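You operate a simulated robot arm through the tools that you are given. There is no shell and no other tool. Be economical: measure what you need, move in short steps, check, and stop when the job is done.

Carry out the task below with a simulated two-armed robot. There is one attempt and no reset: what you move stays moved.

TASK
Pick up the thick marker from the clear end of the green work bench with one hand, pass it to the other hand and put it on the top of the wooden cart. Set down upright: thick marker.

It is judged by the outcome, as a careful person would: the job done as asked, and still so three seconds after it is handed in. It fails if anything else is knocked over, pushed out of place, dropped, spilled or broken.

THE ROBOT
Two 7-joint arms with two-finger parallel grippers on one trunk, on a base that drives. Base frame: it is fixed to the floor where the robot stands at the start and does not move with it; the origin is under the middle of the robot, x ahead of it, y to its left, z up; the surface under the hand at the start is at about z = 0.9. Units: m, rad, N and s.
The left shoulder is at the start at [0.07, 0.13, 1.155], the right one opposite. With the tool pointing down near the work surface each hand reaches from about 0.22 to 0.52 m from the robot's upright axis, wherever it stands, measured 20 degrees to its own side. Places, roughly: top of the wooden cart [-3, -0.2, 0.8]. Payload 1.57 kg a hand.
Tool frame (each hand has its own): the origin (TCP) lies between the finger pads and is the grasp point; the fingertips stand 0.03 m ahead of it; z points along the fingers, y is the line along which they close. Largest opening 0.08 m; finger width 0.017, thickness 0.012; the body of the gripper, 0.04 by 0.082 m, starts 0.08 m behind the TCP.
Orientation is told as [roll, pitch, yaw] about the base's x, y, z axes, in that order, counted from this pose: with the fingers straight down and closing along the base's y, the tool's x points along the base's -x, its y along +y and its z along -z.

THE INTERFACE
- The arms move only by the tool arm_command. It takes "left_series", "right_series" or both (then of equal length, played together; a hand with none holds still); each is a list of rows, each a list of 2 entries, a list of its own where there are three numbers: the shift along the base's x, y, z in units of 150 mm (1.0 is 150 mm), then the turn, a rotation vector about the base's x, y, z in units of 180 degrees (1.0 is 180 degrees). In form: [[[tx, ty, tz], [wx, wy, wz]], ...]. A call has 1 to 10 rows; each row is the pose to reach, as a shift and turn from the pose commanded when the call began. "left_grip" and "right_grip" are, for a hand that has rows, the opening, from 0 (shut) to 1 (fully open), set as the call begins (left out, the last holds). A call with a number of a shift or a turn outside -1 to 1 is refused whole. Each row takes 0.2 s and may step no farther than 0.05 m and 0.15 rad from the row before; otherwise, or with a gripper value out of range, the whole call is refused. Where a pose cannot be reached the arm comes as near as it can. A force on the tool above 40 N (or 10 N above the force at the start of the call, whichever is more), or a blocked arm, ends the call early, and 0.2 s more pass. The fingers move at their own pace (about 0.108 m/s each) and stop on an object; they squeeze with about 37 N. The grip force told is the motor's: it shows also when the fingers shut on nothing. Time passes only in rows, and 0.2 s behind the last, so rows that repeat a pose let the fingers close. It gives the time, the measured TCP pose, the force on the tool (base axes), the opening and the grip force at its end, in the units of the frame above (readings bear some noise), with the torque about the TCP (base axes, N m) and any sound that the robot's microphone picked up.
- Cameras (640 x 400 px; columns grow to the right, rows downward): "scene" is now at [0.1442, 0.0281, 1.392]; the picture's right is [0.16, -0.99, 0.00], its down [-0.54, -0.09, -0.84] and it looks along [0.83, 0.13, -0.55] (base axes); focal length 294 px, centre (320, 200). "left" rides on the left gripper at [0.072, 0.007, -0.122] in its tool frame; the picture's right is [-0.09, 1.00, 0.00], its down [-0.84, -0.08, -0.54] and it looks along [-0.54, -0.05, 0.84] (tool axes); focal length 238 px, centre (320, 200). "right" rides on the right gripper at [0.072, -0.007, -0.122] in its tool frame; the picture's right is [0.09, 1.00, 0.00], its down [-0.84, 0.08, -0.54] and it looks along [-0.54, 0.05, 0.84] (tool axes); focal length 238 px, centre (320, 200). There is no depth. A picture from a camera that has moved, and an enlarged one, comes with that camera's place and axes in the base frame and with its lens. The place of the scene camera against the robot may be out by one fixed shift of up to 0.025 m in any direction.
- camera(camera): a new picture of that camera. It takes no simulated time.
- move_column(by): slides the trunk up (or, below 0, down) by that many m; the arms and the scene camera ride with it, the base frame stays. It gives what a move gives, with no picture.
- base_move(legs): drives the robot by 1 to 6 legs, each [ahead, left, turn to the left] in m, m and rad, along the robot's own axes; the way and the turn of a leg run together, so that a leg with both is an arc; at most 1.5 m and 3.142 rad a leg. The arms and the cameras ride along, it lands a little off, and it stops where it bumps. It gives what a move gives.
- head_to(pan, tilt): turns the head with the scene camera to pan (to the left, within 1.501 rad either way) and tilt (down, from -0.506 to 1.204), counted from straight ahead of the robot. It gives what a move gives.
- close_up(camera, box): a new picture of the part [left, top, right, bottom] of that camera's present view, enlarged. It takes no simulated time.
- finish_job(): hands the job in; it is judged then, once.

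Go step by step. Nothing tells you exact positions but the pictures and the camera data: compare them with the known pose of the tool, close in by small moves and look again before you grip or let go. The budget is 120 turns and 100 pictures, counting those below and the enlarged ones. Unless the task says otherwise, let go and move clear before handing in, and close with one line.

The tools are called after ">>>" by a JSON object that holds its "fn" and its "kwargs". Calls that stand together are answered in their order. arm_command: Moves the arms, as the interface text tells. Its arguments: {"type":"object","properties":{"left_series":{"type":"array","items":{"type":"array"}},"left_grip":{"type":"number"},"right_series":{"type":"array","items":{"type":"array"}},"right_grip":{"type":"number"}},"required":[]} The other tools are called the same way: move_column (by) slides the trunk up or down; base_move (legs) drives the base; head_to (pan, tilt) turns the head that bears the scene camera; camera (camera) takes a picture; close_up (camera, box) takes an enlarged picture of a part of a camera's view; finish_job () hands the job in.

At the start:

```text
clock: 0.0
left_tcp_pos: [0.2764, 0.1768, 1.1362]
left_ee_rot: [0.0, 0.0, 0.002]
left_contact_force: [0.3, -0.6, 0.0]
left_torque: [-0.01, 0.01, -0.01]
left_gripper_width: 0.0801
left_grip_force: 0.1
right_tcp_pos: [0.3654, -0.0959, 1.2141]
right_ee_rot: [0.002, -0.004, -0.001]
right_contact_force: [-0.3, -0.6, -0.4]
right_torque: [0.01, -0.01, 0.0]
right_gripper_width: 0.0801
right_grip_force: 0.0
trunk travel left (down, up): [-0.793, 0.147]
robot x, y, heading: [-0.0025, 0.0009, -0.004]
head pan, tilt: [0.155, 0.581]
```

scene: 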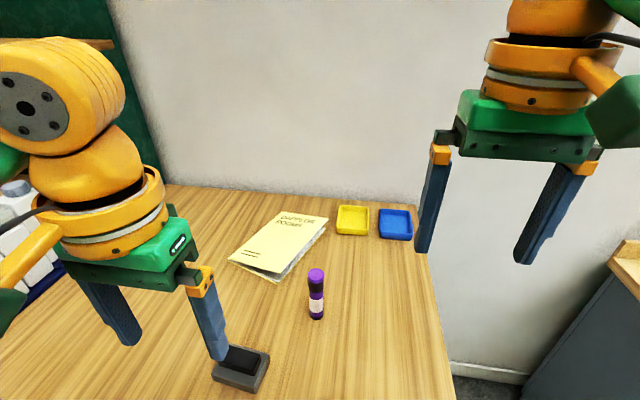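
right: 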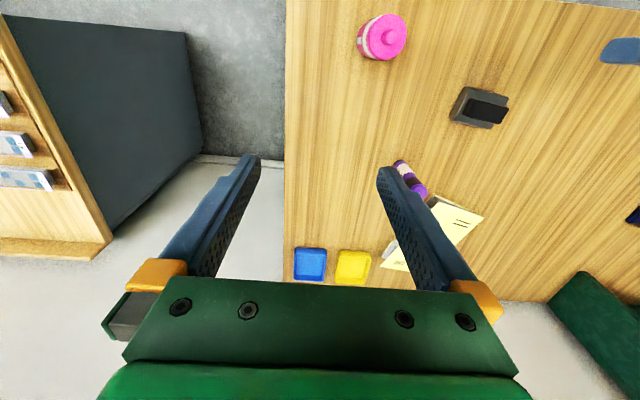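
left: 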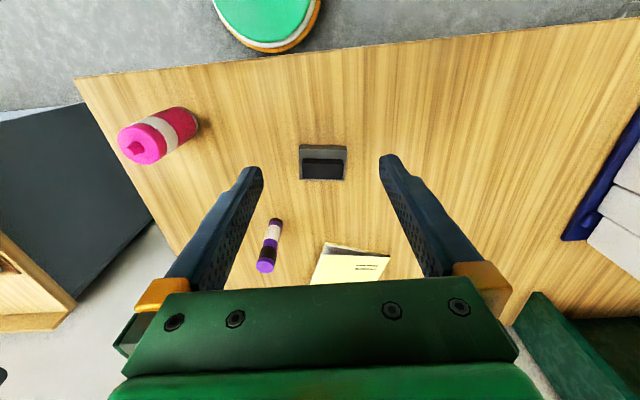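

The marker stands upright at about [0.475, 0.075], with its base at z≈0.9 and about 0.11 m tall. A pink jar is near [0.28, -0.03] and a black item near [0.37, 0.19]. I will grip the marker low with the left hand tilted 45°, so the right hand can later take it from the top. First I move the right hand aside and the left hand to a tilted pre-grasp.

>>> {"fn": "arm_command", "kwargs": {"left_series": [[[0.1, -0.1, 0], [0, -0.04, 0]], [[0.22, -0.2, 0], [0, -0.08, 0]], [[0.35, -0.32, -0.05], [0, -0.12, 0]], [[0.47, -0.45, -0.15], [0, -0.16, 0]], [[0.57, -0.57, -0.27], [0, -0.2, 0]], [[0.65, -0.68, -0.4], [0, -0.235, 0]], [[0.65, -0.68, -0.4], [0, -0.25, 0]]], "right_series": [[[0, -0.25, 0], [0, 0, 0]], [[0, -0.5, 0], [0, 0, 0]], [[0, -0.75, 0], [0, 0, 0]], [[0, -1, 0], [0, 0, 0]], [[0, -1, 0], [0, 0, 0]], [[0, -1, 0], [0, 0, 0]], [[0, -1, 0], [0, 0, 0]]], "left_grip": 1}}

>>> {"fn": "camera", "kwargs": {"camera": "left"}}

>>> {"fn": "camera", "kwargs": {"camera": "scene"}}

```text
clock: 1.6
left_tcp_pos: [0.3732, 0.0756, 1.0781]
left_ee_rot: [-0.002, -0.787, 0.002]
left_contact_force: [-1.1, -0.3, 0.7]
left_torque: [0.03, 0.0, -0.02]
left_gripper_width: 0.0801
left_grip_force: 0.1
right_tcp_pos: [0.3659, -0.2461, 1.2143]
right_ee_rot: [0.001, -0.003, 0.001]
right_contact_force: [-0.7, -0.4, -0.8]
right_torque: [0.01, -0.02, 0.0]
right_gripper_width: 0.0801
right_grip_force: 0.1
trunk travel left (down, up): [-0.793, 0.147]
robot x, y, heading: [0.0058, -0.0001, -0.004]
head pan, tilt: [0.155, 0.581]
```

```text
96 pictures are left
camera left: at [0.2373, 0.0822, 1.1117], right [0.07, 1.0, 0.06], down [0.21, -0.08, 0.98], along [0.98, -0.05, -0.21], focal length 238 px, centre (320, 200)
```

left: 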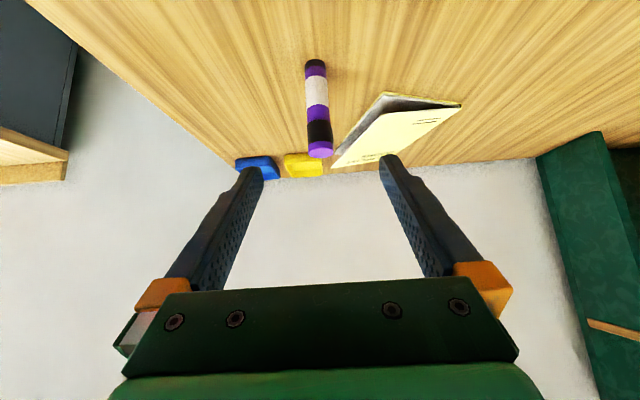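

```text
95 pictures are left
camera scene: at [0.1439, 0.0277, 1.392], right [0.16, -0.99, 0.0], down [-0.54, -0.08, -0.84], along [0.83, 0.13, -0.55], focal length 294 px, centre (320, 200)
```

scene: 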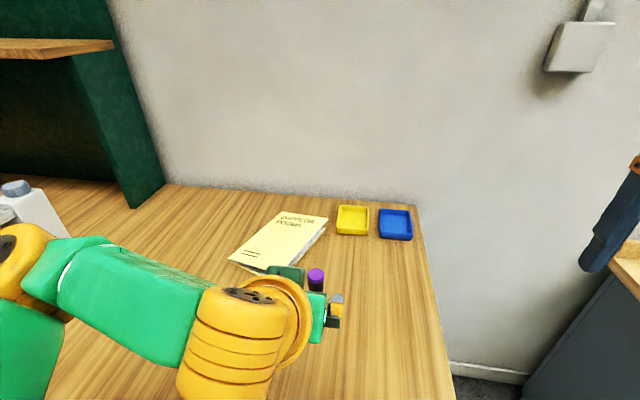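

The refined marker position is [0.470, 0.075] with its top at z≈1.01, and the fingers straddle it in y. I move in along the 45° line to the low grasp point.

>>> {"fn": "arm_command", "kwargs": {"left_series": [[[0.06, 0, -0.15], [0, 0, 0]], [[0.12, 0, -0.32], [0, 0, 0]], [[0.18, 0, -0.467], [0, 0, 0]], [[0.3, 0, -0.587], [0, 0, 0]], [[0.42, 0, -0.707], [0, 0, 0]], [[0.54, 0, -0.82], [0, 0, 0]], [[0.645, 0, -0.92], [0, 0, 0]], [[0.645, 0, -0.92], [0, 0, 0]]]}}

>>> {"fn": "camera", "kwargs": {"camera": "left"}}

```text
clock: 3.4
left_tcp_pos: [0.4695, 0.0753, 0.94]
left_ee_rot: [-0.001, -0.787, 0.003]
left_contact_force: [0.7, -0.7, 0.5]
left_torque: [0.03, -0.02, 0.0]
left_gripper_width: 0.0801
left_grip_force: 0.1
right_tcp_pos: [0.3659, -0.2455, 1.2131]
right_ee_rot: [0.001, -0.004, 0.0]
right_contact_force: [-0.5, 1.0, 0.2]
right_torque: [-0.01, 0.0, 0.01]
right_gripper_width: 0.0798
right_grip_force: 0.1
trunk travel left (down, up): [-0.793, 0.147]
robot x, y, heading: [-0.0006, -0.0014, -0.001]
head pan, tilt: [0.155, 0.581]
```

```text
94 pictures are left
camera left: at [0.3337, 0.082, 0.9738], right [0.06, 1.0, 0.06], down [0.21, -0.08, 0.97], along [0.98, -0.05, -0.21], focal length 238 px, centre (320, 200)
```

left: 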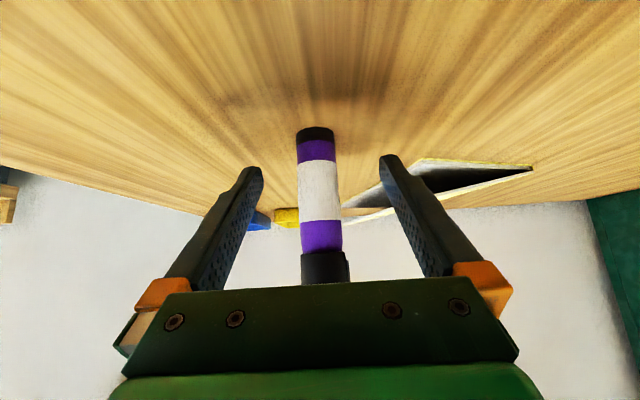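

The marker is centred between the fingers. I close the left grip.

>>> {"fn": "arm_command", "kwargs": {"left_series": [[[0, 0, 0], [0, 0, 0]], [[0, 0, 0], [0, 0, 0]], [[0, 0, 0], [0, 0, 0]], [[0, 0, 0], [0, 0, 0]]], "left_grip": 0}}

>>> {"fn": "camera", "kwargs": {"camera": "left"}}

```text
clock: 4.4
left_tcp_pos: [0.4693, 0.0758, 0.941]
left_ee_rot: [-0.001, -0.785, 0.002]
left_contact_force: [-0.7, 0.0, 1.5]
left_torque: [-0.02, 0.01, -0.01]
left_gripper_width: 0.0239
left_grip_force: 35.9
right_tcp_pos: [0.3661, -0.2466, 1.2143]
right_ee_rot: [0.002, -0.003, 0.0]
right_contact_force: [-0.4, 0.4, 0.0]
right_torque: [0.02, -0.01, -0.01]
right_gripper_width: 0.0801
right_grip_force: 0.1
trunk travel left (down, up): [-0.793, 0.147]
robot x, y, heading: [0.0015, -0.0004, 0.003]
head pan, tilt: [0.155, 0.581]
```

```text
93 pictures are left
camera left: at [0.3333, 0.0819, 0.9742], right [0.06, 1.0, 0.06], down [0.21, -0.08, 0.98], along [0.98, -0.05, -0.21], focal length 238 px, centre (320, 200)
```

left: 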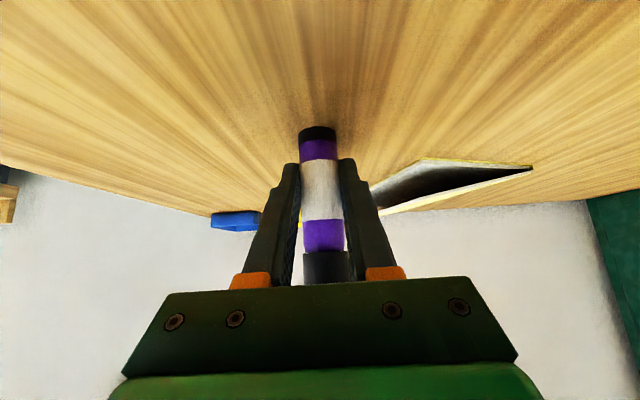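

The marker is held (width 24 mm). I lift it straight up, then carry it to the middle in front of the robot for the handover.

>>> {"fn": "arm_command", "kwargs": {"left_series": [[[0, 0, 0.15], [0, 0, 0]], [[0, 0, 0.4], [0, 0, 0]], [[0, 0, 0.7], [0, 0, 0]], [[0, 0, 0.97], [0, 0, 0]], [[-0.1, -0.2, 0.99], [0, 0, 0]], [[-0.2, -0.4, 0.99], [0, 0, 0]], [[-0.33, -0.63, 0.99], [0, 0, 0]], [[-0.33, -0.63, 0.99], [0, 0, 0]]]}}

>>> {"fn": "camera", "kwargs": {"camera": "left"}}

>>> {"fn": "camera", "kwargs": {"camera": "scene"}}

>>> {"fn": "camera", "kwargs": {"camera": "right"}}

```text
clock: 6.2
left_tcp_pos: [0.4206, -0.0191, 1.0895]
left_ee_rot: [-0.003, -0.785, 0.003]
left_contact_force: [-0.4, -0.3, -0.4]
left_torque: [0.02, 0.0, -0.01]
left_gripper_width: 0.0237
left_grip_force: 36.2
right_tcp_pos: [0.367, -0.2467, 1.2139]
right_ee_rot: [0.001, -0.003, 0.0]
right_contact_force: [-0.6, 0.3, 0.7]
right_torque: [0.02, 0.0, 0.0]
right_gripper_width: 0.0801
right_grip_force: 0.1
trunk travel left (down, up): [-0.793, 0.147]
robot x, y, heading: [0.002, -0.0005, 0.003]
head pan, tilt: [0.155, 0.581]
```

```text
92 pictures are left
camera left: at [0.2838, -0.0128, 1.1226], right [0.06, 1.0, 0.06], down [0.21, -0.08, 0.97], along [0.98, -0.05, -0.21], focal length 238 px, centre (320, 200)
```

left: 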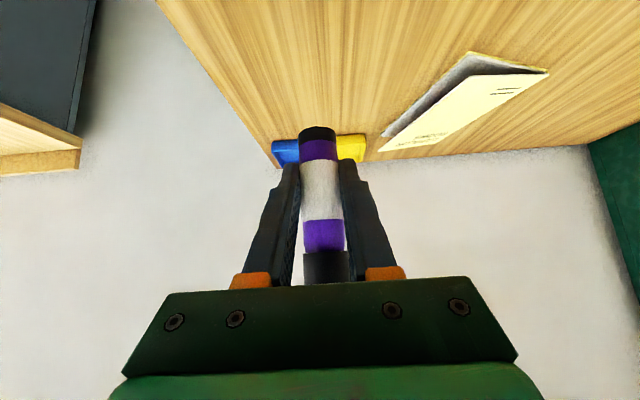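

```text
91 pictures are left
camera scene: at [0.1444, 0.0284, 1.392], right [0.16, -0.99, 0.0], down [-0.54, -0.09, -0.84], along [0.83, 0.13, -0.55], focal length 294 px, centre (320, 200)
```

scene: 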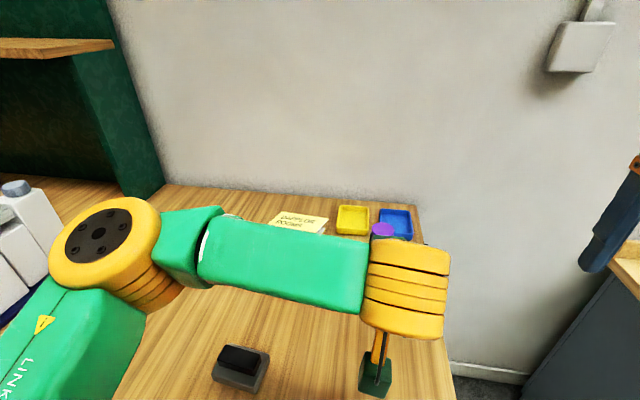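

```text
90 pictures are left
camera right: at [0.2939, -0.2542, 1.3345], right [-0.09, 1.0, 0.0], down [0.84, 0.08, 0.54], along [0.54, 0.05, -0.84], focal length 238 px, centre (320, 200)
```

right: 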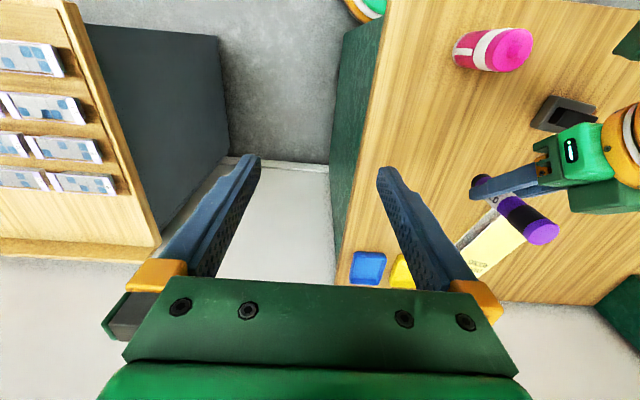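

The marker is upright and its top sits near [0.421, -0.02, 1.16]. I bring the right hand partway over, in steps.

>>> {"fn": "arm_command", "kwargs": {"right_series": [[[0.1, 0.15, 0.1], [0, 0, 0]], [[0.2, 0.4, 0.15], [0, 0, 0]], [[0.3, 0.65, 0.15], [0, 0, 0]], [[0.36, 0.9, 0.15], [0, 0, 0]], [[0.36, 0.9, 0.15], [0, 0, 0]]], "right_grip": 1}}

>>> {"fn": "camera", "kwargs": {"camera": "right"}}

>>> {"fn": "camera", "kwargs": {"camera": "scene"}}

```text
clock: 7.4
left_tcp_pos: [0.4222, -0.0208, 1.0887]
left_ee_rot: [0.001, -0.784, 0.0]
left_contact_force: [0.7, -0.5, 0.1]
left_torque: [0.01, 0.01, 0.0]
left_gripper_width: 0.0242
left_grip_force: 36.0
right_tcp_pos: [0.3872, -0.1294, 1.212]
right_ee_rot: [0.003, -0.004, -0.002]
right_contact_force: [0.3, 0.0, -0.9]
right_torque: [0.01, 0.02, -0.01]
right_gripper_width: 0.0802
right_grip_force: 0.0
right hand out of reach, approached as far as the arm can: row 1, 2, 3, 4, 5
trunk travel left (down, up): [-0.793, 0.147]
robot x, y, heading: [-0.0025, -0.0001, 0.002]
head pan, tilt: [0.155, 0.581]
```

```text
89 pictures are left
camera right: at [0.3139, -0.1374, 1.3336], right [-0.09, 1.0, 0.0], down [0.83, 0.07, 0.55], along [0.54, 0.05, -0.84], focal length 238 px, centre (320, 200)
```

right: 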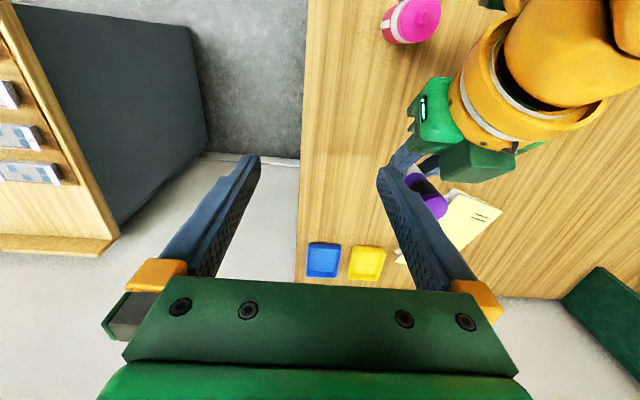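

```text
88 pictures are left
camera scene: at [0.1457, 0.026, 1.3918], right [0.16, -0.99, 0.0], down [-0.54, -0.08, -0.84], along [0.83, 0.13, -0.55], focal length 294 px, centre (320, 200)
```

scene: 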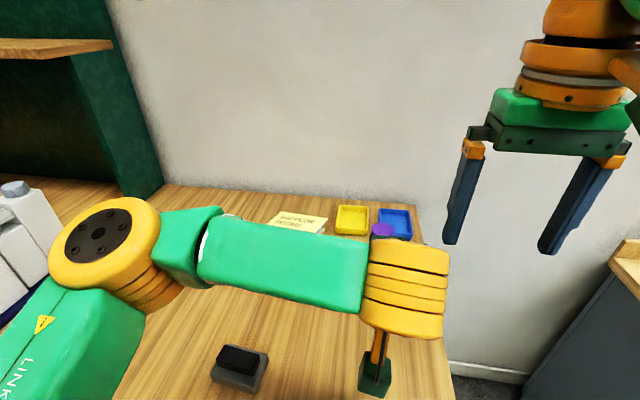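

The right hand is at its reach limit because it is too high relative to its shoulder. I raise the trunk, then lower both hands relative to it.

>>> {"fn": "move_column", "kwargs": {"by": 0.14}}

>>> {"fn": "arm_command", "kwargs": {"left_series": [[[0, 0, -0.25], [0, 0, 0]], [[-0.05, -0.05, -0.5], [0, 0, 0]], [[-0.1, -0.1, -0.75], [0, 0, 0]], [[-0.2, -0.15, -0.93], [0, 0, 0]], [[-0.2, -0.15, -0.93], [0, 0, 0]]], "right_series": [[[0, 0, 0], [0, 0, 0]], [[0, 0, -0.25], [0, 0, 0]], [[0, 0, -0.5], [0, 0, 0]], [[0, 0, -0.75], [0, 0, 0]], [[0, 0, -0.85], [0, 0, 0]]]}}

>>> {"fn": "camera", "kwargs": {"camera": "right"}}

```text
clock: 9.1
left_tcp_pos: [0.4217, -0.018, 1.2283]
left_ee_rot: [-0.002, -0.785, 0.002]
left_contact_force: [0.0, -0.6, 0.1]
left_torque: [0.0, 0.02, 0.0]
left_gripper_width: 0.0239
left_grip_force: 35.6
right_tcp_pos: [0.3856, -0.1271, 1.3527]
right_ee_rot: [0.001, -0.006, 0.0]
right_contact_force: [-0.1, 0.1, 0.2]
right_torque: [-0.03, 0.03, -0.02]
right_gripper_width: 0.0799
right_grip_force: 0.1
trunk travel left (down, up): [-0.933, 0.007]
robot x, y, heading: [-0.0025, 0.0009, -0.0]
head pan, tilt: [0.155, 0.581]
```

```text
clock: 10.3
left_tcp_pos: [0.3901, -0.0399, 1.088]
left_ee_rot: [-0.001, -0.785, 0.002]
left_contact_force: [-0.6, 0.9, -0.2]
left_torque: [0.03, 0.02, -0.04]
left_gripper_width: 0.0238
left_grip_force: 35.8
right_tcp_pos: [0.3882, -0.1298, 1.2252]
right_ee_rot: [0.001, -0.009, -0.002]
right_contact_force: [-1.3, -0.3, -0.2]
right_torque: [-0.03, 0.03, 0.0]
right_gripper_width: 0.0799
right_grip_force: 0.0
trunk travel left (down, up): [-0.933, 0.007]
robot x, y, heading: [0.0015, 0.0021, -0.002]
head pan, tilt: [0.155, 0.581]
```

```text
87 pictures are left
camera right: at [0.3138, -0.1371, 1.3456], right [-0.09, 1.0, 0.0], down [0.83, 0.07, 0.55], along [0.55, 0.05, -0.84], focal length 238 px, centre (320, 200)
```

right: 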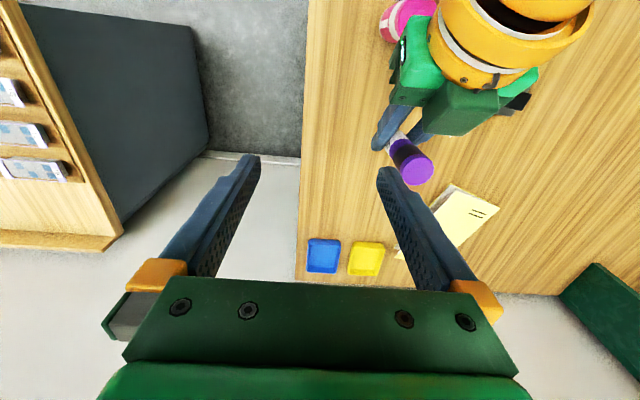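

Marker top is near [0.394, -0.045, 1.16] and the right hand is in reach now. I slide it over the marker while staying above it.

>>> {"fn": "arm_command", "kwargs": {"right_series": [[[0.02, 0.2, 0], [0, 0, 0]], [[0.03, 0.4, 0], [0, 0, 0]], [[0.04, 0.56, 0], [0, 0, 0]], [[0.04, 0.56, 0], [0, 0, 0]]]}}

>>> {"fn": "camera", "kwargs": {"camera": "right"}}

>>> {"fn": "camera", "kwargs": {"camera": "left"}}

```text
clock: 11.3
left_tcp_pos: [0.3907, -0.0414, 1.0903]
left_ee_rot: [0.0, -0.785, 0.002]
left_contact_force: [-0.1, -1.1, -0.9]
left_torque: [0.02, 0.02, -0.01]
left_gripper_width: 0.0239
left_grip_force: 36.4
right_tcp_pos: [0.3929, -0.0456, 1.2252]
right_ee_rot: [0.0, -0.007, -0.001]
right_contact_force: [-0.2, -0.1, -0.3]
right_torque: [0.0, 0.01, -0.07]
right_gripper_width: 0.0801
right_grip_force: 0.2
trunk travel left (down, up): [-0.933, 0.007]
robot x, y, heading: [-0.0019, 0.0014, 0.002]
head pan, tilt: [0.155, 0.581]
```

```text
86 pictures are left
camera right: at [0.3197, -0.0535, 1.3468], right [-0.09, 1.0, 0.0], down [0.83, 0.08, 0.55], along [0.54, 0.05, -0.84], focal length 238 px, centre (320, 200)
```

right: 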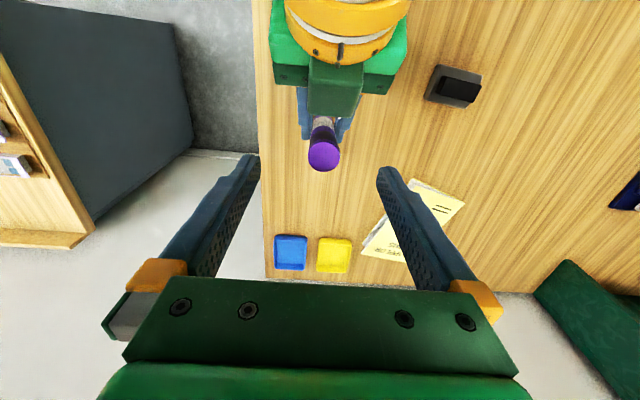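

```text
85 pictures are left
camera left: at [0.254, -0.0347, 1.1226], right [0.06, 1.0, 0.06], down [0.21, -0.08, 0.97], along [0.98, -0.05, -0.21], focal length 238 px, centre (320, 200)
```

left: 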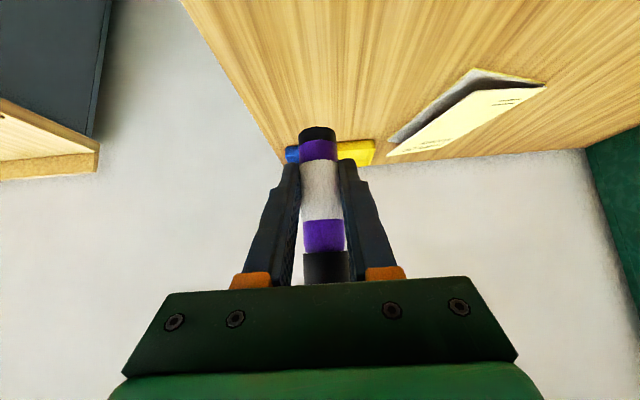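

Top measured at [0.396, -0.043], almost centred under the right gripper. I descend so its fingertips stay above the left fingers, then check.

>>> {"fn": "arm_command", "kwargs": {"right_series": [[[0.015, 0.018, -0.15], [0, 0, 0]], [[0.015, 0.018, -0.3], [0, 0, 0]], [[0.015, 0.018, -0.43], [0, 0, 0]], [[0.015, 0.018, -0.515], [0, 0, 0]], [[0.015, 0.018, -0.515], [0, 0, 0]]]}}

>>> {"fn": "camera", "kwargs": {"camera": "right"}}

>>> {"fn": "camera", "kwargs": {"camera": "left"}}

```text
clock: 12.5
left_tcp_pos: [0.3895, -0.0404, 1.0884]
left_ee_rot: [-0.003, -0.786, 0.002]
left_contact_force: [0.6, 0.1, -1.3]
left_torque: [0.01, -0.02, -0.01]
left_gripper_width: 0.024
left_grip_force: 36.0
right_tcp_pos: [0.3935, -0.041, 1.1473]
right_ee_rot: [0.0, -0.006, -0.001]
right_contact_force: [-0.4, -0.2, 0.2]
right_torque: [0.05, 0.03, 0.0]
right_gripper_width: 0.0803
right_grip_force: 0.0
trunk travel left (down, up): [-0.933, 0.007]
robot x, y, heading: [0.0012, -0.0023, -0.003]
head pan, tilt: [0.155, 0.581]
```

```text
84 pictures are left
camera right: at [0.3206, -0.0502, 1.2687], right [-0.09, 1.0, 0.0], down [0.83, 0.08, 0.55], along [0.54, 0.05, -0.84], focal length 238 px, centre (320, 200)
```

right: 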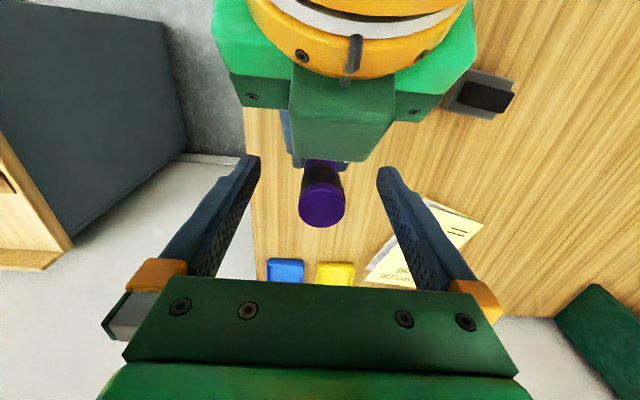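

```text
83 pictures are left
camera left: at [0.2542, -0.0342, 1.1226], right [0.06, 1.0, 0.06], down [0.21, -0.08, 0.97], along [0.98, -0.05, -0.21], focal length 238 px, centre (320, 200)
```

left: 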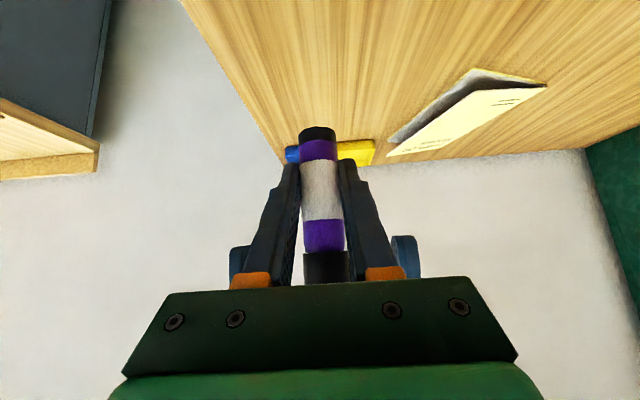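

The marker is centred and both hands are clear of each other. I close the right grip.

>>> {"fn": "arm_command", "kwargs": {"right_series": [[[0, 0, 0], [0, 0, 0]], [[0, 0, 0], [0, 0, 0]], [[0, 0, 0], [0, 0, 0]], [[0, 0, 0], [0, 0, 0]]], "right_grip": 0}}

>>> {"fn": "camera", "kwargs": {"camera": "right"}}

```text
clock: 13.5
left_tcp_pos: [0.3912, -0.0419, 1.0885]
left_ee_rot: [-0.002, -0.785, 0.002]
left_contact_force: [-0.6, -9.4, 0.8]
left_torque: [0.28, 0.0, -0.04]
left_gripper_width: 0.024
left_grip_force: 36.0
right_tcp_pos: [0.3939, -0.0412, 1.1486]
right_ee_rot: [0.003, -0.005, 0.001]
right_contact_force: [0.4, 8.8, -1.7]
right_torque: [0.22, 0.02, 0.06]
right_gripper_width: 0.025
right_grip_force: 36.5
trunk travel left (down, up): [-0.933, 0.007]
robot x, y, heading: [0.0006, 0.0021, 0.002]
head pan, tilt: [0.155, 0.581]
heard: snap
```

```text
82 pictures are left
camera right: at [0.3206, -0.0501, 1.269], right [-0.09, 1.0, 0.0], down [0.83, 0.08, 0.55], along [0.54, 0.05, -0.84], focal length 238 px, centre (320, 200)
```

right: 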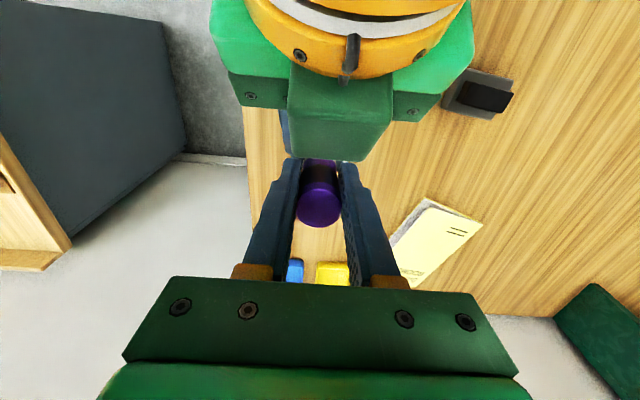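

Both hands hold the marker, with about 9 N of side load, and I heard a snap. I look closely at the marker before releasing the left hand.

>>> {"fn": "close_up", "kwargs": {"camera": "left", "box": [220, 100, 420, 300]}}

>>> {"fn": "close_up", "kwargs": {"camera": "right", "box": [240, 120, 400, 260]}}

```text
2.00 times, centred on (320, 200) of left
camera zoom: at [0.2541, -0.0344, 1.1227], right [0.07, 1.0, 0.06], down [0.21, -0.08, 0.97], along [0.98, -0.05, -0.21], focal length 477 px, centre (320, 200)
```

zoom: 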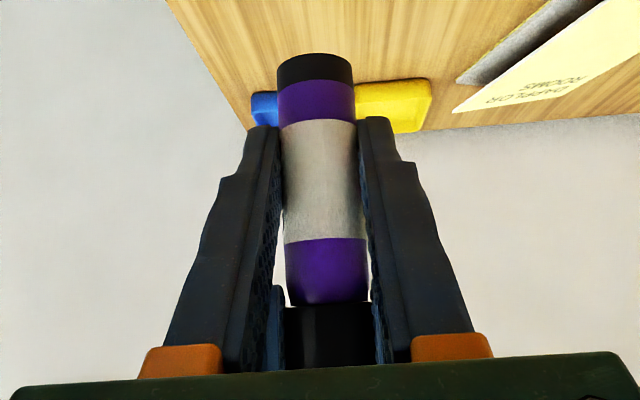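

```text
2.86 times, centred on (320, 190) of right
camera zoom: at [0.3206, -0.0501, 1.269], right [-0.09, 1.0, 0.0], down [0.83, 0.08, 0.55], along [0.54, 0.05, -0.84], focal length 681 px, centre (320, 229)
```

zoom: 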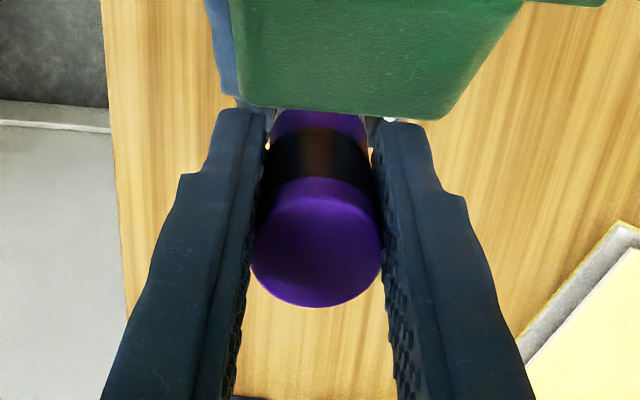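

The marker looks intact and is firmly held by the right hand. I open the left hand and pull it straight back.

>>> {"fn": "arm_command", "kwargs": {"left_series": [[[0, 0, 0], [0, 0, 0]], [[0, 0, 0], [0, 0, 0]], [[0, 0, 0], [0, 0, 0]], [[-0.1, 0, 0], [0, 0, 0]], [[-0.25, 0, 0], [0, 0, 0]], [[-0.4, 0, 0], [0, 0, 0]], [[-0.4, 0, 0], [0, 0, 0]]], "left_grip": 1}}

>>> {"fn": "camera", "kwargs": {"camera": "left"}}

>>> {"fn": "camera", "kwargs": {"camera": "right"}}

```text
clock: 15.1
left_tcp_pos: [0.332, -0.0418, 1.0878]
left_ee_rot: [-0.002, -0.785, 0.002]
left_contact_force: [-1.0, -0.3, 0.7]
left_torque: [-0.03, 0.06, 0.01]
left_gripper_width: 0.0797
left_grip_force: 0.1
right_tcp_pos: [0.393, -0.0417, 1.1468]
right_ee_rot: [0.002, -0.005, 0.0]
right_contact_force: [0.2, 0.2, 1.6]
right_torque: [0.02, -0.01, 0.0]
right_gripper_width: 0.025
right_grip_force: 36.7
trunk travel left (down, up): [-0.933, 0.007]
robot x, y, heading: [-0.0003, -0.002, -0.005]
head pan, tilt: [0.155, 0.581]
```

```text
79 pictures are left
camera left: at [0.1943, -0.0352, 1.1233], right [0.06, 1.0, 0.06], down [0.21, -0.08, 0.97], along [0.98, -0.05, -0.21], focal length 238 px, centre (320, 200)
```

left: 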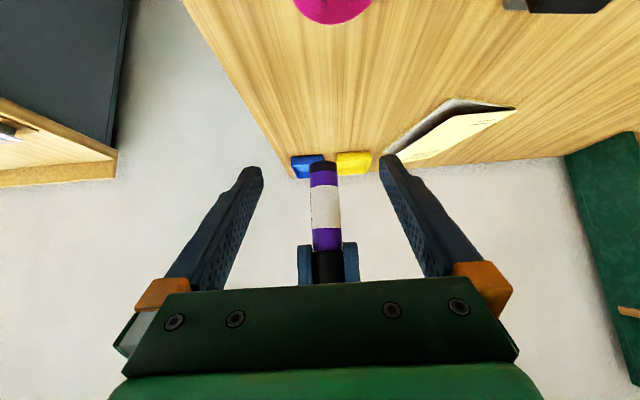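

```text
78 pictures are left
camera right: at [0.3208, -0.0502, 1.2689], right [-0.09, 1.0, 0.0], down [0.83, 0.08, 0.55], along [0.54, 0.05, -0.84], focal length 238 px, centre (320, 200)
```

right: 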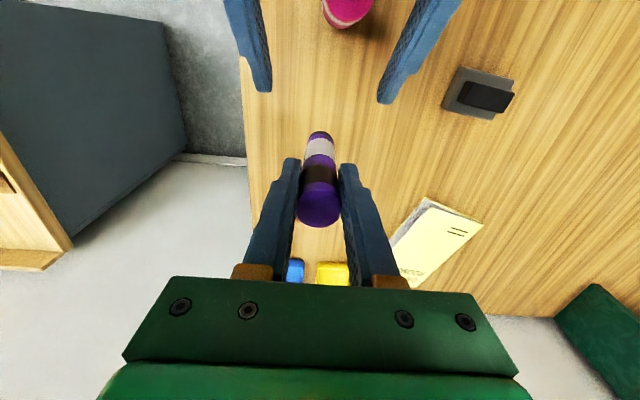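

Handover done: the right hand alone holds the marker, with its base about 0.099 m below the right TCP. I move the left hand aside and look around for a driving path.

>>> {"fn": "arm_command", "kwargs": {"left_series": [[[0, 0.3, 0.1], [0, 0, 0]], [[0, 0.6, 0.2], [0, 0, 0]], [[-0.05, 0.9, 0.4], [0, 0.04, 0]], [[-0.1, 1, 0.6], [0, 0.08, 0]], [[-0.15, 1, 0.8], [0, 0.12, 0]], [[-0.2, 1, 0.9], [0, 0.16, 0]], [[-0.25, 1, 0.9], [0, 0.2, 0]], [[-0.3, 1, 0.9], [0, 0.25, 0]]], "right_series": [[[0, 0, 0], [0, 0, 0]], [[0, 0, 0.1], [0, 0, 0]], [[0, -0.1, 0.2], [0, 0, 0]], [[-0.1, -0.3, 0.3], [0, 0, 0]], [[-0.2, -0.5, 0.4], [0, 0, 0]], [[-0.3, -0.7, 0.5], [0, 0, 0]], [[-0.4, -0.8, 0.5], [0, 0, 0]], [[-0.4, -0.8, 0.5], [0, 0, 0]]]}}

>>> {"fn": "head_to", "kwargs": {"pan": -1.5, "tilt": 0.35}}

>>> {"fn": "camera", "kwargs": {"camera": "scene"}}

>>> {"fn": "head_to", "kwargs": {"pan": 1.5, "tilt": 0.35}}

>>> {"fn": "camera", "kwargs": {"camera": "scene"}}

```text
refused: row 3 steps farther than a row can; nothing moved
```

```text
clock: 16.8
left_tcp_pos: [0.3321, -0.0416, 1.0891]
left_ee_rot: [-0.001, -0.785, 0.002]
left_contact_force: [0.1, 0.0, -0.4]
left_torque: [-0.02, 0.02, -0.01]
left_gripper_width: 0.0804
left_grip_force: 0.1
right_tcp_pos: [0.3941, -0.0417, 1.1486]
right_ee_rot: [0.002, -0.004, 0.0]
right_contact_force: [0.4, 1.1, 0.1]
right_torque: [0.0, -0.01, -0.01]
right_gripper_width: 0.0247
right_grip_force: 36.3
trunk travel left (down, up): [-0.933, 0.007]
robot x, y, heading: [-0.0003, 0.0004, -0.001]
head pan, tilt: [-1.499, 0.351]
```

```text
77 pictures are left
camera scene: at [0.0632, -0.0787, 1.553], right [-1.0, -0.07, 0.0], down [-0.03, 0.34, -0.94], along [0.07, -0.94, -0.34], focal length 294 px, centre (320, 200)
```

scene: 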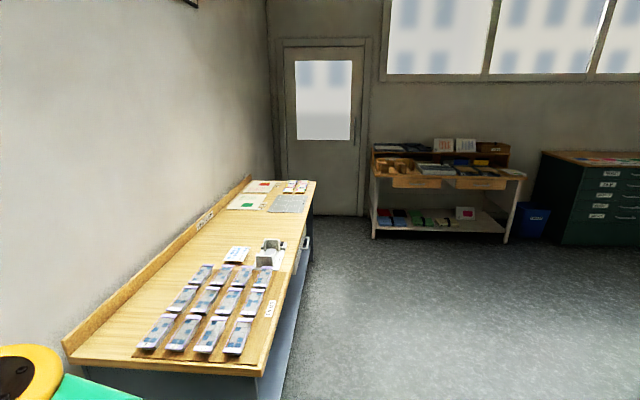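

```text
clock: 19.4
left_tcp_pos: [0.3303, -0.0418, 1.0904]
left_ee_rot: [0.0, -0.785, 0.002]
left_contact_force: [0.1, 0.1, 1.2]
left_torque: [-0.01, -0.04, -0.02]
left_gripper_width: 0.0799
left_grip_force: 0.0
right_tcp_pos: [0.393, -0.041, 1.1485]
right_ee_rot: [0.001, -0.006, 0.001]
right_contact_force: [0.1, 0.3, -0.3]
right_torque: [0.0, 0.01, 0.0]
right_gripper_width: 0.0247
right_grip_force: 36.3
trunk travel left (down, up): [-0.933, 0.007]
robot x, y, heading: [-0.0005, -0.0013, -0.002]
head pan, tilt: [1.499, 0.351]
```

```text
76 pictures are left
camera scene: at [0.0632, 0.107, 1.553], right [1.0, -0.07, 0.0], down [-0.03, -0.34, -0.94], along [0.07, 0.94, -0.34], focal length 294 px, centre (320, 200)
```

scene: 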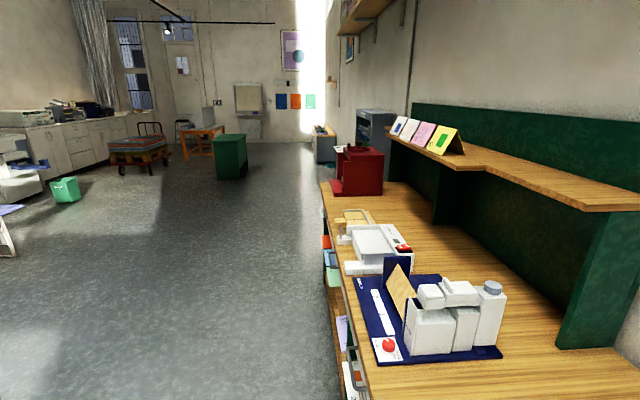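

The floor around looks clear and the arm move was refused for step size. I repeat it with smaller steps.

>>> {"fn": "arm_command", "kwargs": {"left_series": [[[0, 0.28, 0.1], [0, 0, 0]], [[0, 0.56, 0.2], [0, 0, 0]], [[-0.03, 0.8, 0.35], [0, 0.04, 0]], [[-0.06, 0.95, 0.55], [0, 0.08, 0]], [[-0.1, 1, 0.75], [0, 0.12, 0]], [[-0.15, 1, 0.85], [0, 0.16, 0]], [[-0.2, 1, 0.85], [0, 0.2, 0]], [[-0.25, 1, 0.85], [0, 0.24, 0]], [[-0.25, 1, 0.85], [0, 0.25, 0]]], "right_series": [[[0, 0, 0], [0, 0, 0]], [[0, 0, 0.1], [0, 0, 0]], [[0, -0.1, 0.2], [0, 0, 0]], [[-0.1, -0.3, 0.3], [0, 0, 0]], [[-0.2, -0.5, 0.4], [0, 0, 0]], [[-0.3, -0.7, 0.5], [0, 0, 0]], [[-0.4, -0.8, 0.5], [0, 0, 0]], [[-0.4, -0.8, 0.5], [0, 0, 0]], [[-0.4, -0.8, 0.5], [0, 0, 0]]]}}

```text
clock: 21.4
left_tcp_pos: [0.2929, 0.1086, 1.2169]
left_ee_rot: [0.001, 0.002, -0.001]
left_contact_force: [-0.4, -0.2, 0.0]
left_torque: [-0.02, 0.01, -0.01]
left_gripper_width: 0.0799
left_grip_force: 0.0
left hand out of reach, approached as far as the arm can: row 3
right_tcp_pos: [0.3338, -0.1596, 1.2249]
right_ee_rot: [0.002, -0.004, -0.001]
right_contact_force: [0.2, -0.2, -0.3]
right_torque: [0.02, 0.02, 0.01]
right_gripper_width: 0.0249
right_grip_force: 36.5
trunk travel left (down, up): [-0.933, 0.007]
robot x, y, heading: [0.0026, -0.0008, -0.006]
head pan, tilt: [1.499, 0.351]
```

Arms are parked and clear. I back straight off the bench and turn to face the cart.

>>> {"fn": "base_move", "kwargs": {"legs": [[-0.6, 0, 0], [0, 0, 3.14]]}}

>>> {"fn": "head_to", "kwargs": {"pan": 0, "tilt": 0.35}}

>>> {"fn": "camera", "kwargs": {"camera": "scene"}}

>>> {"fn": "camera", "kwargs": {"camera": "right"}}

```text
clock: 32.1
left_tcp_pos: [-0.8776, -0.1213, 1.2163]
left_ee_rot: [0.0, 0.0, -3.103]
left_contact_force: [0.5, 0.3, -0.3]
left_torque: [0.01, 0.04, 0.02]
left_gripper_width: 0.0798
left_grip_force: 0.0
right_tcp_pos: [-0.9281, 0.1462, 1.2251]
right_ee_rot: [0.001, -0.005, -3.105]
right_contact_force: [0.2, 0.8, -0.4]
right_torque: [0.01, -0.02, 0.0]
right_gripper_width: 0.0248
right_grip_force: 36.0
trunk travel left (down, up): [-0.933, 0.007]
robot x, y, heading: [-0.5916, -0.0072, -3.101]
head pan, tilt: [1.499, 0.351]
```

```text
clock: 33.7
left_tcp_pos: [-0.8774, -0.1213, 1.2159]
left_ee_rot: [0.0, 0.0, -3.101]
left_contact_force: [1.3, 0.1, -0.4]
left_torque: [-0.01, 0.02, -0.02]
left_gripper_width: 0.0799
left_grip_force: 0.1
right_tcp_pos: [-0.9281, 0.1448, 1.2258]
right_ee_rot: [0.002, -0.003, -3.105]
right_contact_force: [0.2, -0.1, 0.0]
right_torque: [0.0, 0.05, -0.02]
right_gripper_width: 0.0249
right_grip_force: 36.1
trunk travel left (down, up): [-0.933, 0.007]
robot x, y, heading: [-0.5892, -0.0021, -3.104]
head pan, tilt: [0.0, 0.351]
```

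```text
75 pictures are left
camera scene: at [-0.7261, 0.0065, 1.553], right [-0.04, 1.0, 0.0], down [0.34, 0.01, -0.94], along [-0.94, -0.04, -0.34], focal length 294 px, centre (320, 200)
```

scene: 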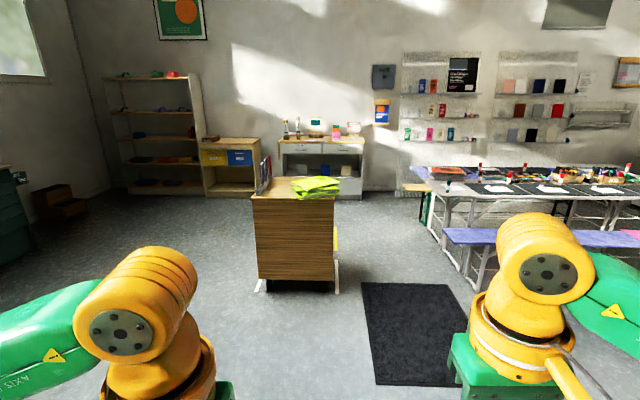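

```text
74 pictures are left
camera right: at [-0.8568, 0.1533, 1.3457], right [0.13, -0.99, 0.0], down [-0.83, -0.11, 0.55], along [-0.54, -0.07, -0.84], focal length 238 px, centre (320, 200)
```

right: 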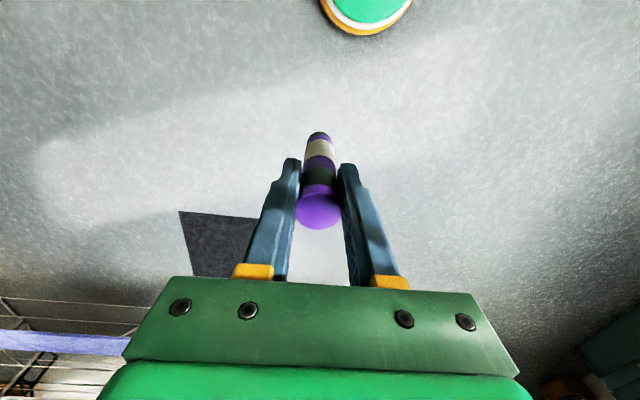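

The wooden cart is ahead, its front edge near x≈-2.8 and y from about -0.59 to 0.02, with a yellow-green cloth on top. I drive closer and look at the top.

>>> {"fn": "base_move", "kwargs": {"legs": [[1.3, 0.15, -0.038]]}}

>>> {"fn": "head_to", "kwargs": {"pan": 0, "tilt": 0.6}}

>>> {"fn": "camera", "kwargs": {"camera": "scene"}}

```text
clock: 40.2
left_tcp_pos: [-2.1679, -0.2797, 1.2181]
left_ee_rot: [0.0, 0.0, 3.14]
left_contact_force: [-0.7, 0.0, 0.2]
left_torque: [-0.02, -0.01, 0.0]
left_gripper_width: 0.0802
left_grip_force: 0.1
right_tcp_pos: [-2.2078, -0.0084, 1.2238]
right_ee_rot: [0.002, -0.005, 3.136]
right_contact_force: [-0.6, 0.7, -0.3]
right_torque: [0.01, -0.01, 0.02]
right_gripper_width: 0.0246
right_grip_force: 36.4
trunk travel left (down, up): [-0.933, 0.007]
robot x, y, heading: [-1.8792, -0.1721, 3.135]
head pan, tilt: [0.0, 0.351]
```

```text
clock: 41.0
left_tcp_pos: [-2.1689, -0.2803, 1.2164]
left_ee_rot: [0.0, 0.001, 3.138]
left_contact_force: [-1.0, 0.0, -0.6]
left_torque: [0.0, -0.02, -0.01]
left_gripper_width: 0.0799
left_grip_force: 0.1
right_tcp_pos: [-2.2075, -0.0098, 1.2249]
right_ee_rot: [0.002, -0.005, 3.138]
right_contact_force: [0.9, -1.3, -0.3]
right_torque: [-0.01, 0.02, -0.01]
right_gripper_width: 0.0248
right_grip_force: 36.3
trunk travel left (down, up): [-0.933, 0.007]
robot x, y, heading: [-1.8746, -0.1711, 3.141]
head pan, tilt: [0.0, 0.6]
```

```text
73 pictures are left
camera scene: at [-2.0086, -0.1568, 1.5303], right [0.0, 1.0, 0.0], down [0.56, 0.0, -0.83], along [-0.83, 0.0, -0.56], focal length 294 px, centre (320, 200)
```

scene: 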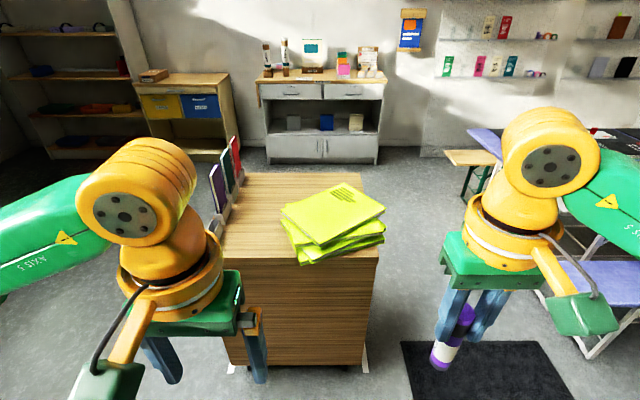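

Cart top spans x from -2.735 to -3.35 and y from -0.50 to 0.05. Papers lie on its right part, a book stand is on the left edge further back, and the front-left area near [-2.83, -0.38] is clear. I shift left, move closer and look down.

>>> {"fn": "base_move", "kwargs": {"legs": [[0, 0.32, 0], [0.42, 0, 0]]}}

>>> {"fn": "head_to", "kwargs": {"pan": 0, "tilt": 0.85}}

>>> {"fn": "camera", "kwargs": {"camera": "scene"}}

>>> {"fn": "camera", "kwargs": {"camera": "right"}}

```text
clock: 45.3
left_tcp_pos: [-2.5782, -0.5954, 1.2183]
left_ee_rot: [0.001, -0.002, 3.137]
left_contact_force: [-0.2, 0.0, -1.1]
left_torque: [0.01, 0.05, -0.02]
left_gripper_width: 0.08
left_grip_force: 0.1
right_tcp_pos: [-2.6178, -0.3258, 1.2253]
right_ee_rot: [0.003, -0.007, 3.135]
right_contact_force: [0.4, 0.6, -1.2]
right_torque: [0.01, 0.0, 0.02]
right_gripper_width: 0.0247
right_grip_force: 36.3
trunk travel left (down, up): [-0.933, 0.007]
robot x, y, heading: [-2.286, -0.4866, 3.137]
head pan, tilt: [0.0, 0.6]
```

```text
clock: 46.1
left_tcp_pos: [-2.5794, -0.5963, 1.2173]
left_ee_rot: [-0.001, 0.0, 3.135]
left_contact_force: [0.4, -0.9, -0.1]
left_torque: [0.0, 0.0, -0.05]
left_gripper_width: 0.0802
left_grip_force: 0.1
right_tcp_pos: [-2.6202, -0.3269, 1.2252]
right_ee_rot: [0.003, -0.004, 3.134]
right_contact_force: [-0.9, -0.2, -0.2]
right_torque: [0.01, -0.01, -0.01]
right_gripper_width: 0.0248
right_grip_force: 36.3
trunk travel left (down, up): [-0.933, 0.007]
robot x, y, heading: [-2.2864, -0.4899, 3.136]
head pan, tilt: [0.0, 0.85]
```

```text
72 pictures are left
camera scene: at [-2.4097, -0.4736, 1.5094], right [0.01, 1.0, 0.0], down [0.75, 0.0, -0.66], along [-0.66, 0.0, -0.75], focal length 294 px, centre (320, 200)
```

scene: 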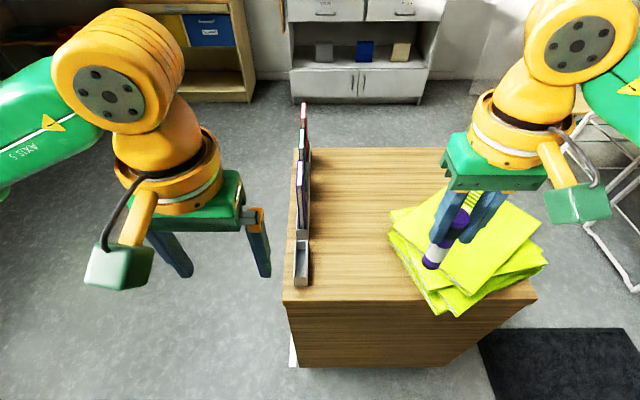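

```text
71 pictures are left
camera right: at [-2.5483, -0.3217, 1.3457], right [0.09, -1.0, 0.0], down [-0.83, -0.07, 0.55], along [-0.54, -0.05, -0.84], focal length 238 px, centre (320, 200)
```

right: 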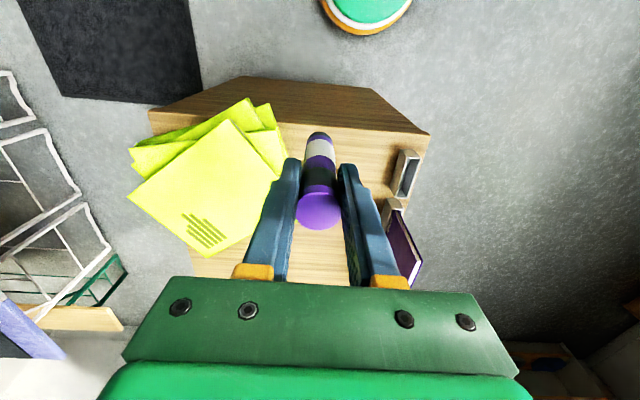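

Near edge at x≈-2.70, book tray inner edge at y≈-0.53 and the papers' left edge at y≈-0.27. The target spot is [-2.80, -0.40]. I move slightly closer, shift the left hand outward and bring the right hand above the target.

>>> {"fn": "base_move", "kwargs": {"legs": [[0.09, 0, 0]]}}

>>> {"fn": "arm_command", "kwargs": {"left_series": [[[0.1, -0.2, 0], [0, 0, 0]], [[0.2, -0.4, 0], [0, 0, 0]], [[0.3, -0.6, 0], [0, 0, 0]], [[0.3, -0.6, 0], [0, 0, 0]]], "right_series": [[[-0.1, -0.12, 0], [0, 0, 0]], [[-0.3, -0.25, 0], [0, 0, 0]], [[-0.45, -0.4, 0], [0, 0, 0]], [[-0.45, -0.45, 0], [0, 0, 0]]]}}

>>> {"fn": "move_column", "kwargs": {"by": -0.2}}

>>> {"fn": "camera", "kwargs": {"camera": "right"}}

>>> {"fn": "camera", "kwargs": {"camera": "scene"}}

```text
clock: 47.2
left_tcp_pos: [-2.6605, -0.5955, 1.2182]
left_ee_rot: [0.0, -0.007, 3.138]
left_contact_force: [0.8, 1.1, 0.1]
left_torque: [0.01, 0.05, 0.03]
left_gripper_width: 0.0801
left_grip_force: 0.0
right_tcp_pos: [-2.7001, -0.3264, 1.2275]
right_ee_rot: [0.002, -0.013, 3.137]
right_contact_force: [0.9, -0.3, 0.4]
right_torque: [0.02, 0.07, 0.0]
right_gripper_width: 0.0245
right_grip_force: 36.1
trunk travel left (down, up): [-0.933, 0.007]
robot x, y, heading: [-2.3787, -0.4853, 3.136]
head pan, tilt: [0.0, 0.85]
```

```text
clock: 48.2
left_tcp_pos: [-2.6237, -0.6862, 1.2183]
left_ee_rot: [-0.001, 0.002, 3.136]
left_contact_force: [-0.8, 0.4, 0.0]
left_torque: [-0.03, 0.02, 0.0]
left_gripper_width: 0.0801
left_grip_force: 0.1
right_tcp_pos: [-2.7777, -0.3943, 1.2234]
right_ee_rot: [0.002, -0.004, 3.137]
right_contact_force: [-0.1, 0.2, -0.9]
right_torque: [-0.02, -0.01, 0.02]
right_gripper_width: 0.0249
right_grip_force: 36.2
trunk travel left (down, up): [-0.933, 0.007]
robot x, y, heading: [-2.3781, -0.4879, 3.134]
head pan, tilt: [0.0, 0.85]
```

```text
clock: 50.3
left_tcp_pos: [-2.6237, -0.6858, 1.0179]
left_ee_rot: [0.0, 0.0, 3.138]
left_contact_force: [-0.4, -1.5, -0.9]
left_torque: [0.0, 0.01, -0.04]
left_gripper_width: 0.0802
left_grip_force: 0.0
right_tcp_pos: [-2.7756, -0.3948, 1.0245]
right_ee_rot: [0.001, -0.004, 3.138]
right_contact_force: [0.2, -0.2, -1.2]
right_torque: [-0.03, -0.02, 0.0]
right_gripper_width: 0.0244
right_grip_force: 36.4
trunk travel left (down, up): [-0.733, 0.207]
robot x, y, heading: [-2.3764, -0.4915, 3.137]
head pan, tilt: [0.0, 0.85]
```

```text
70 pictures are left
camera right: at [-2.7041, -0.3893, 1.1455], right [0.09, -1.0, 0.0], down [-0.83, -0.07, 0.55], along [-0.54, -0.05, -0.84], focal length 238 px, centre (320, 200)
```

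right: 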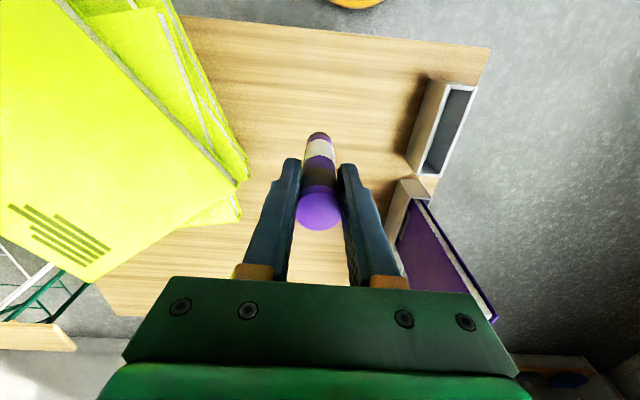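

```text
69 pictures are left
camera scene: at [-2.499, -0.4734, 1.3094], right [0.0, 1.0, 0.0], down [0.75, 0.0, -0.66], along [-0.66, 0.0, -0.75], focal length 294 px, centre (320, 200)
```

scene: 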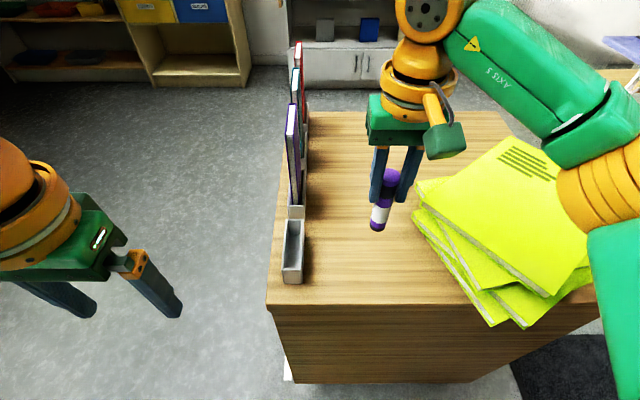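

The right elbow sits low, possibly close above the papers. I raise the trunk again and lower the hand with the arm instead, so the elbow stays high.

>>> {"fn": "move_column", "kwargs": {"by": 0.2}}

>>> {"fn": "arm_command", "kwargs": {"right_series": [[[0, 0, -0.25], [0, 0, 0]], [[0, 0, -0.5], [0, 0, 0]], [[-0.05, 0, -0.75], [0, 0, 0]], [[-0.1, 0, -1.0], [0, 0, 0]], [[-0.1, 0, -1.0], [0, 0, 0]]]}}

>>> {"fn": "camera", "kwargs": {"camera": "scene"}}

>>> {"fn": "camera", "kwargs": {"camera": "right"}}

```text
clock: 52.5
left_tcp_pos: [-2.6235, -0.6863, 1.2195]
left_ee_rot: [0.001, -0.001, 3.139]
left_contact_force: [-0.4, -0.2, -0.3]
left_torque: [0.01, -0.02, 0.01]
left_gripper_width: 0.0801
left_grip_force: 0.0
right_tcp_pos: [-2.7762, -0.395, 1.2244]
right_ee_rot: [0.002, -0.005, 3.137]
right_contact_force: [-0.2, -0.6, 0.1]
right_torque: [-0.02, 0.0, 0.0]
right_gripper_width: 0.0247
right_grip_force: 36.8
trunk travel left (down, up): [-0.933, 0.007]
robot x, y, heading: [-2.3755, -0.4857, 3.136]
head pan, tilt: [0.0, 0.85]
```

```text
clock: 53.7
left_tcp_pos: [-2.6245, -0.6862, 1.2181]
left_ee_rot: [0.0, 0.001, 3.138]
left_contact_force: [0.7, -0.7, -0.1]
left_torque: [-0.01, -0.01, -0.01]
left_gripper_width: 0.08
left_grip_force: 0.2
right_tcp_pos: [-2.7898, -0.3934, 1.075]
right_ee_rot: [0.002, -0.004, 3.136]
right_contact_force: [-0.3, -0.1, -0.1]
right_torque: [-0.01, 0.01, -0.04]
right_gripper_width: 0.0246
right_grip_force: 36.3
trunk travel left (down, up): [-0.933, 0.007]
robot x, y, heading: [-2.3764, -0.4864, 3.139]
head pan, tilt: [0.0, 0.85]
```

```text
68 pictures are left
camera scene: at [-2.4991, -0.4732, 1.5094], right [0.0, 1.0, 0.0], down [0.75, 0.0, -0.66], along [-0.66, 0.0, -0.75], focal length 294 px, centre (320, 200)
```

scene: 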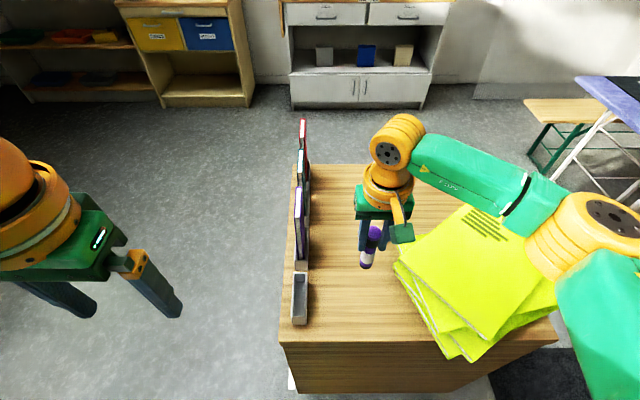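

```text
67 pictures are left
camera right: at [-2.7187, -0.3887, 1.1955], right [0.09, -1.0, 0.0], down [-0.83, -0.07, 0.55], along [-0.54, -0.05, -0.84], focal length 238 px, centre (320, 200)
```

right: 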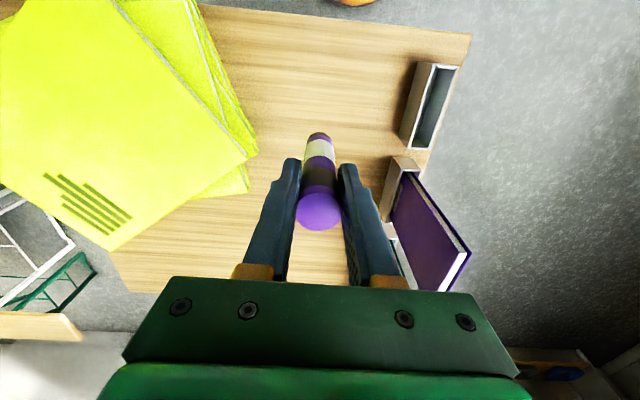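

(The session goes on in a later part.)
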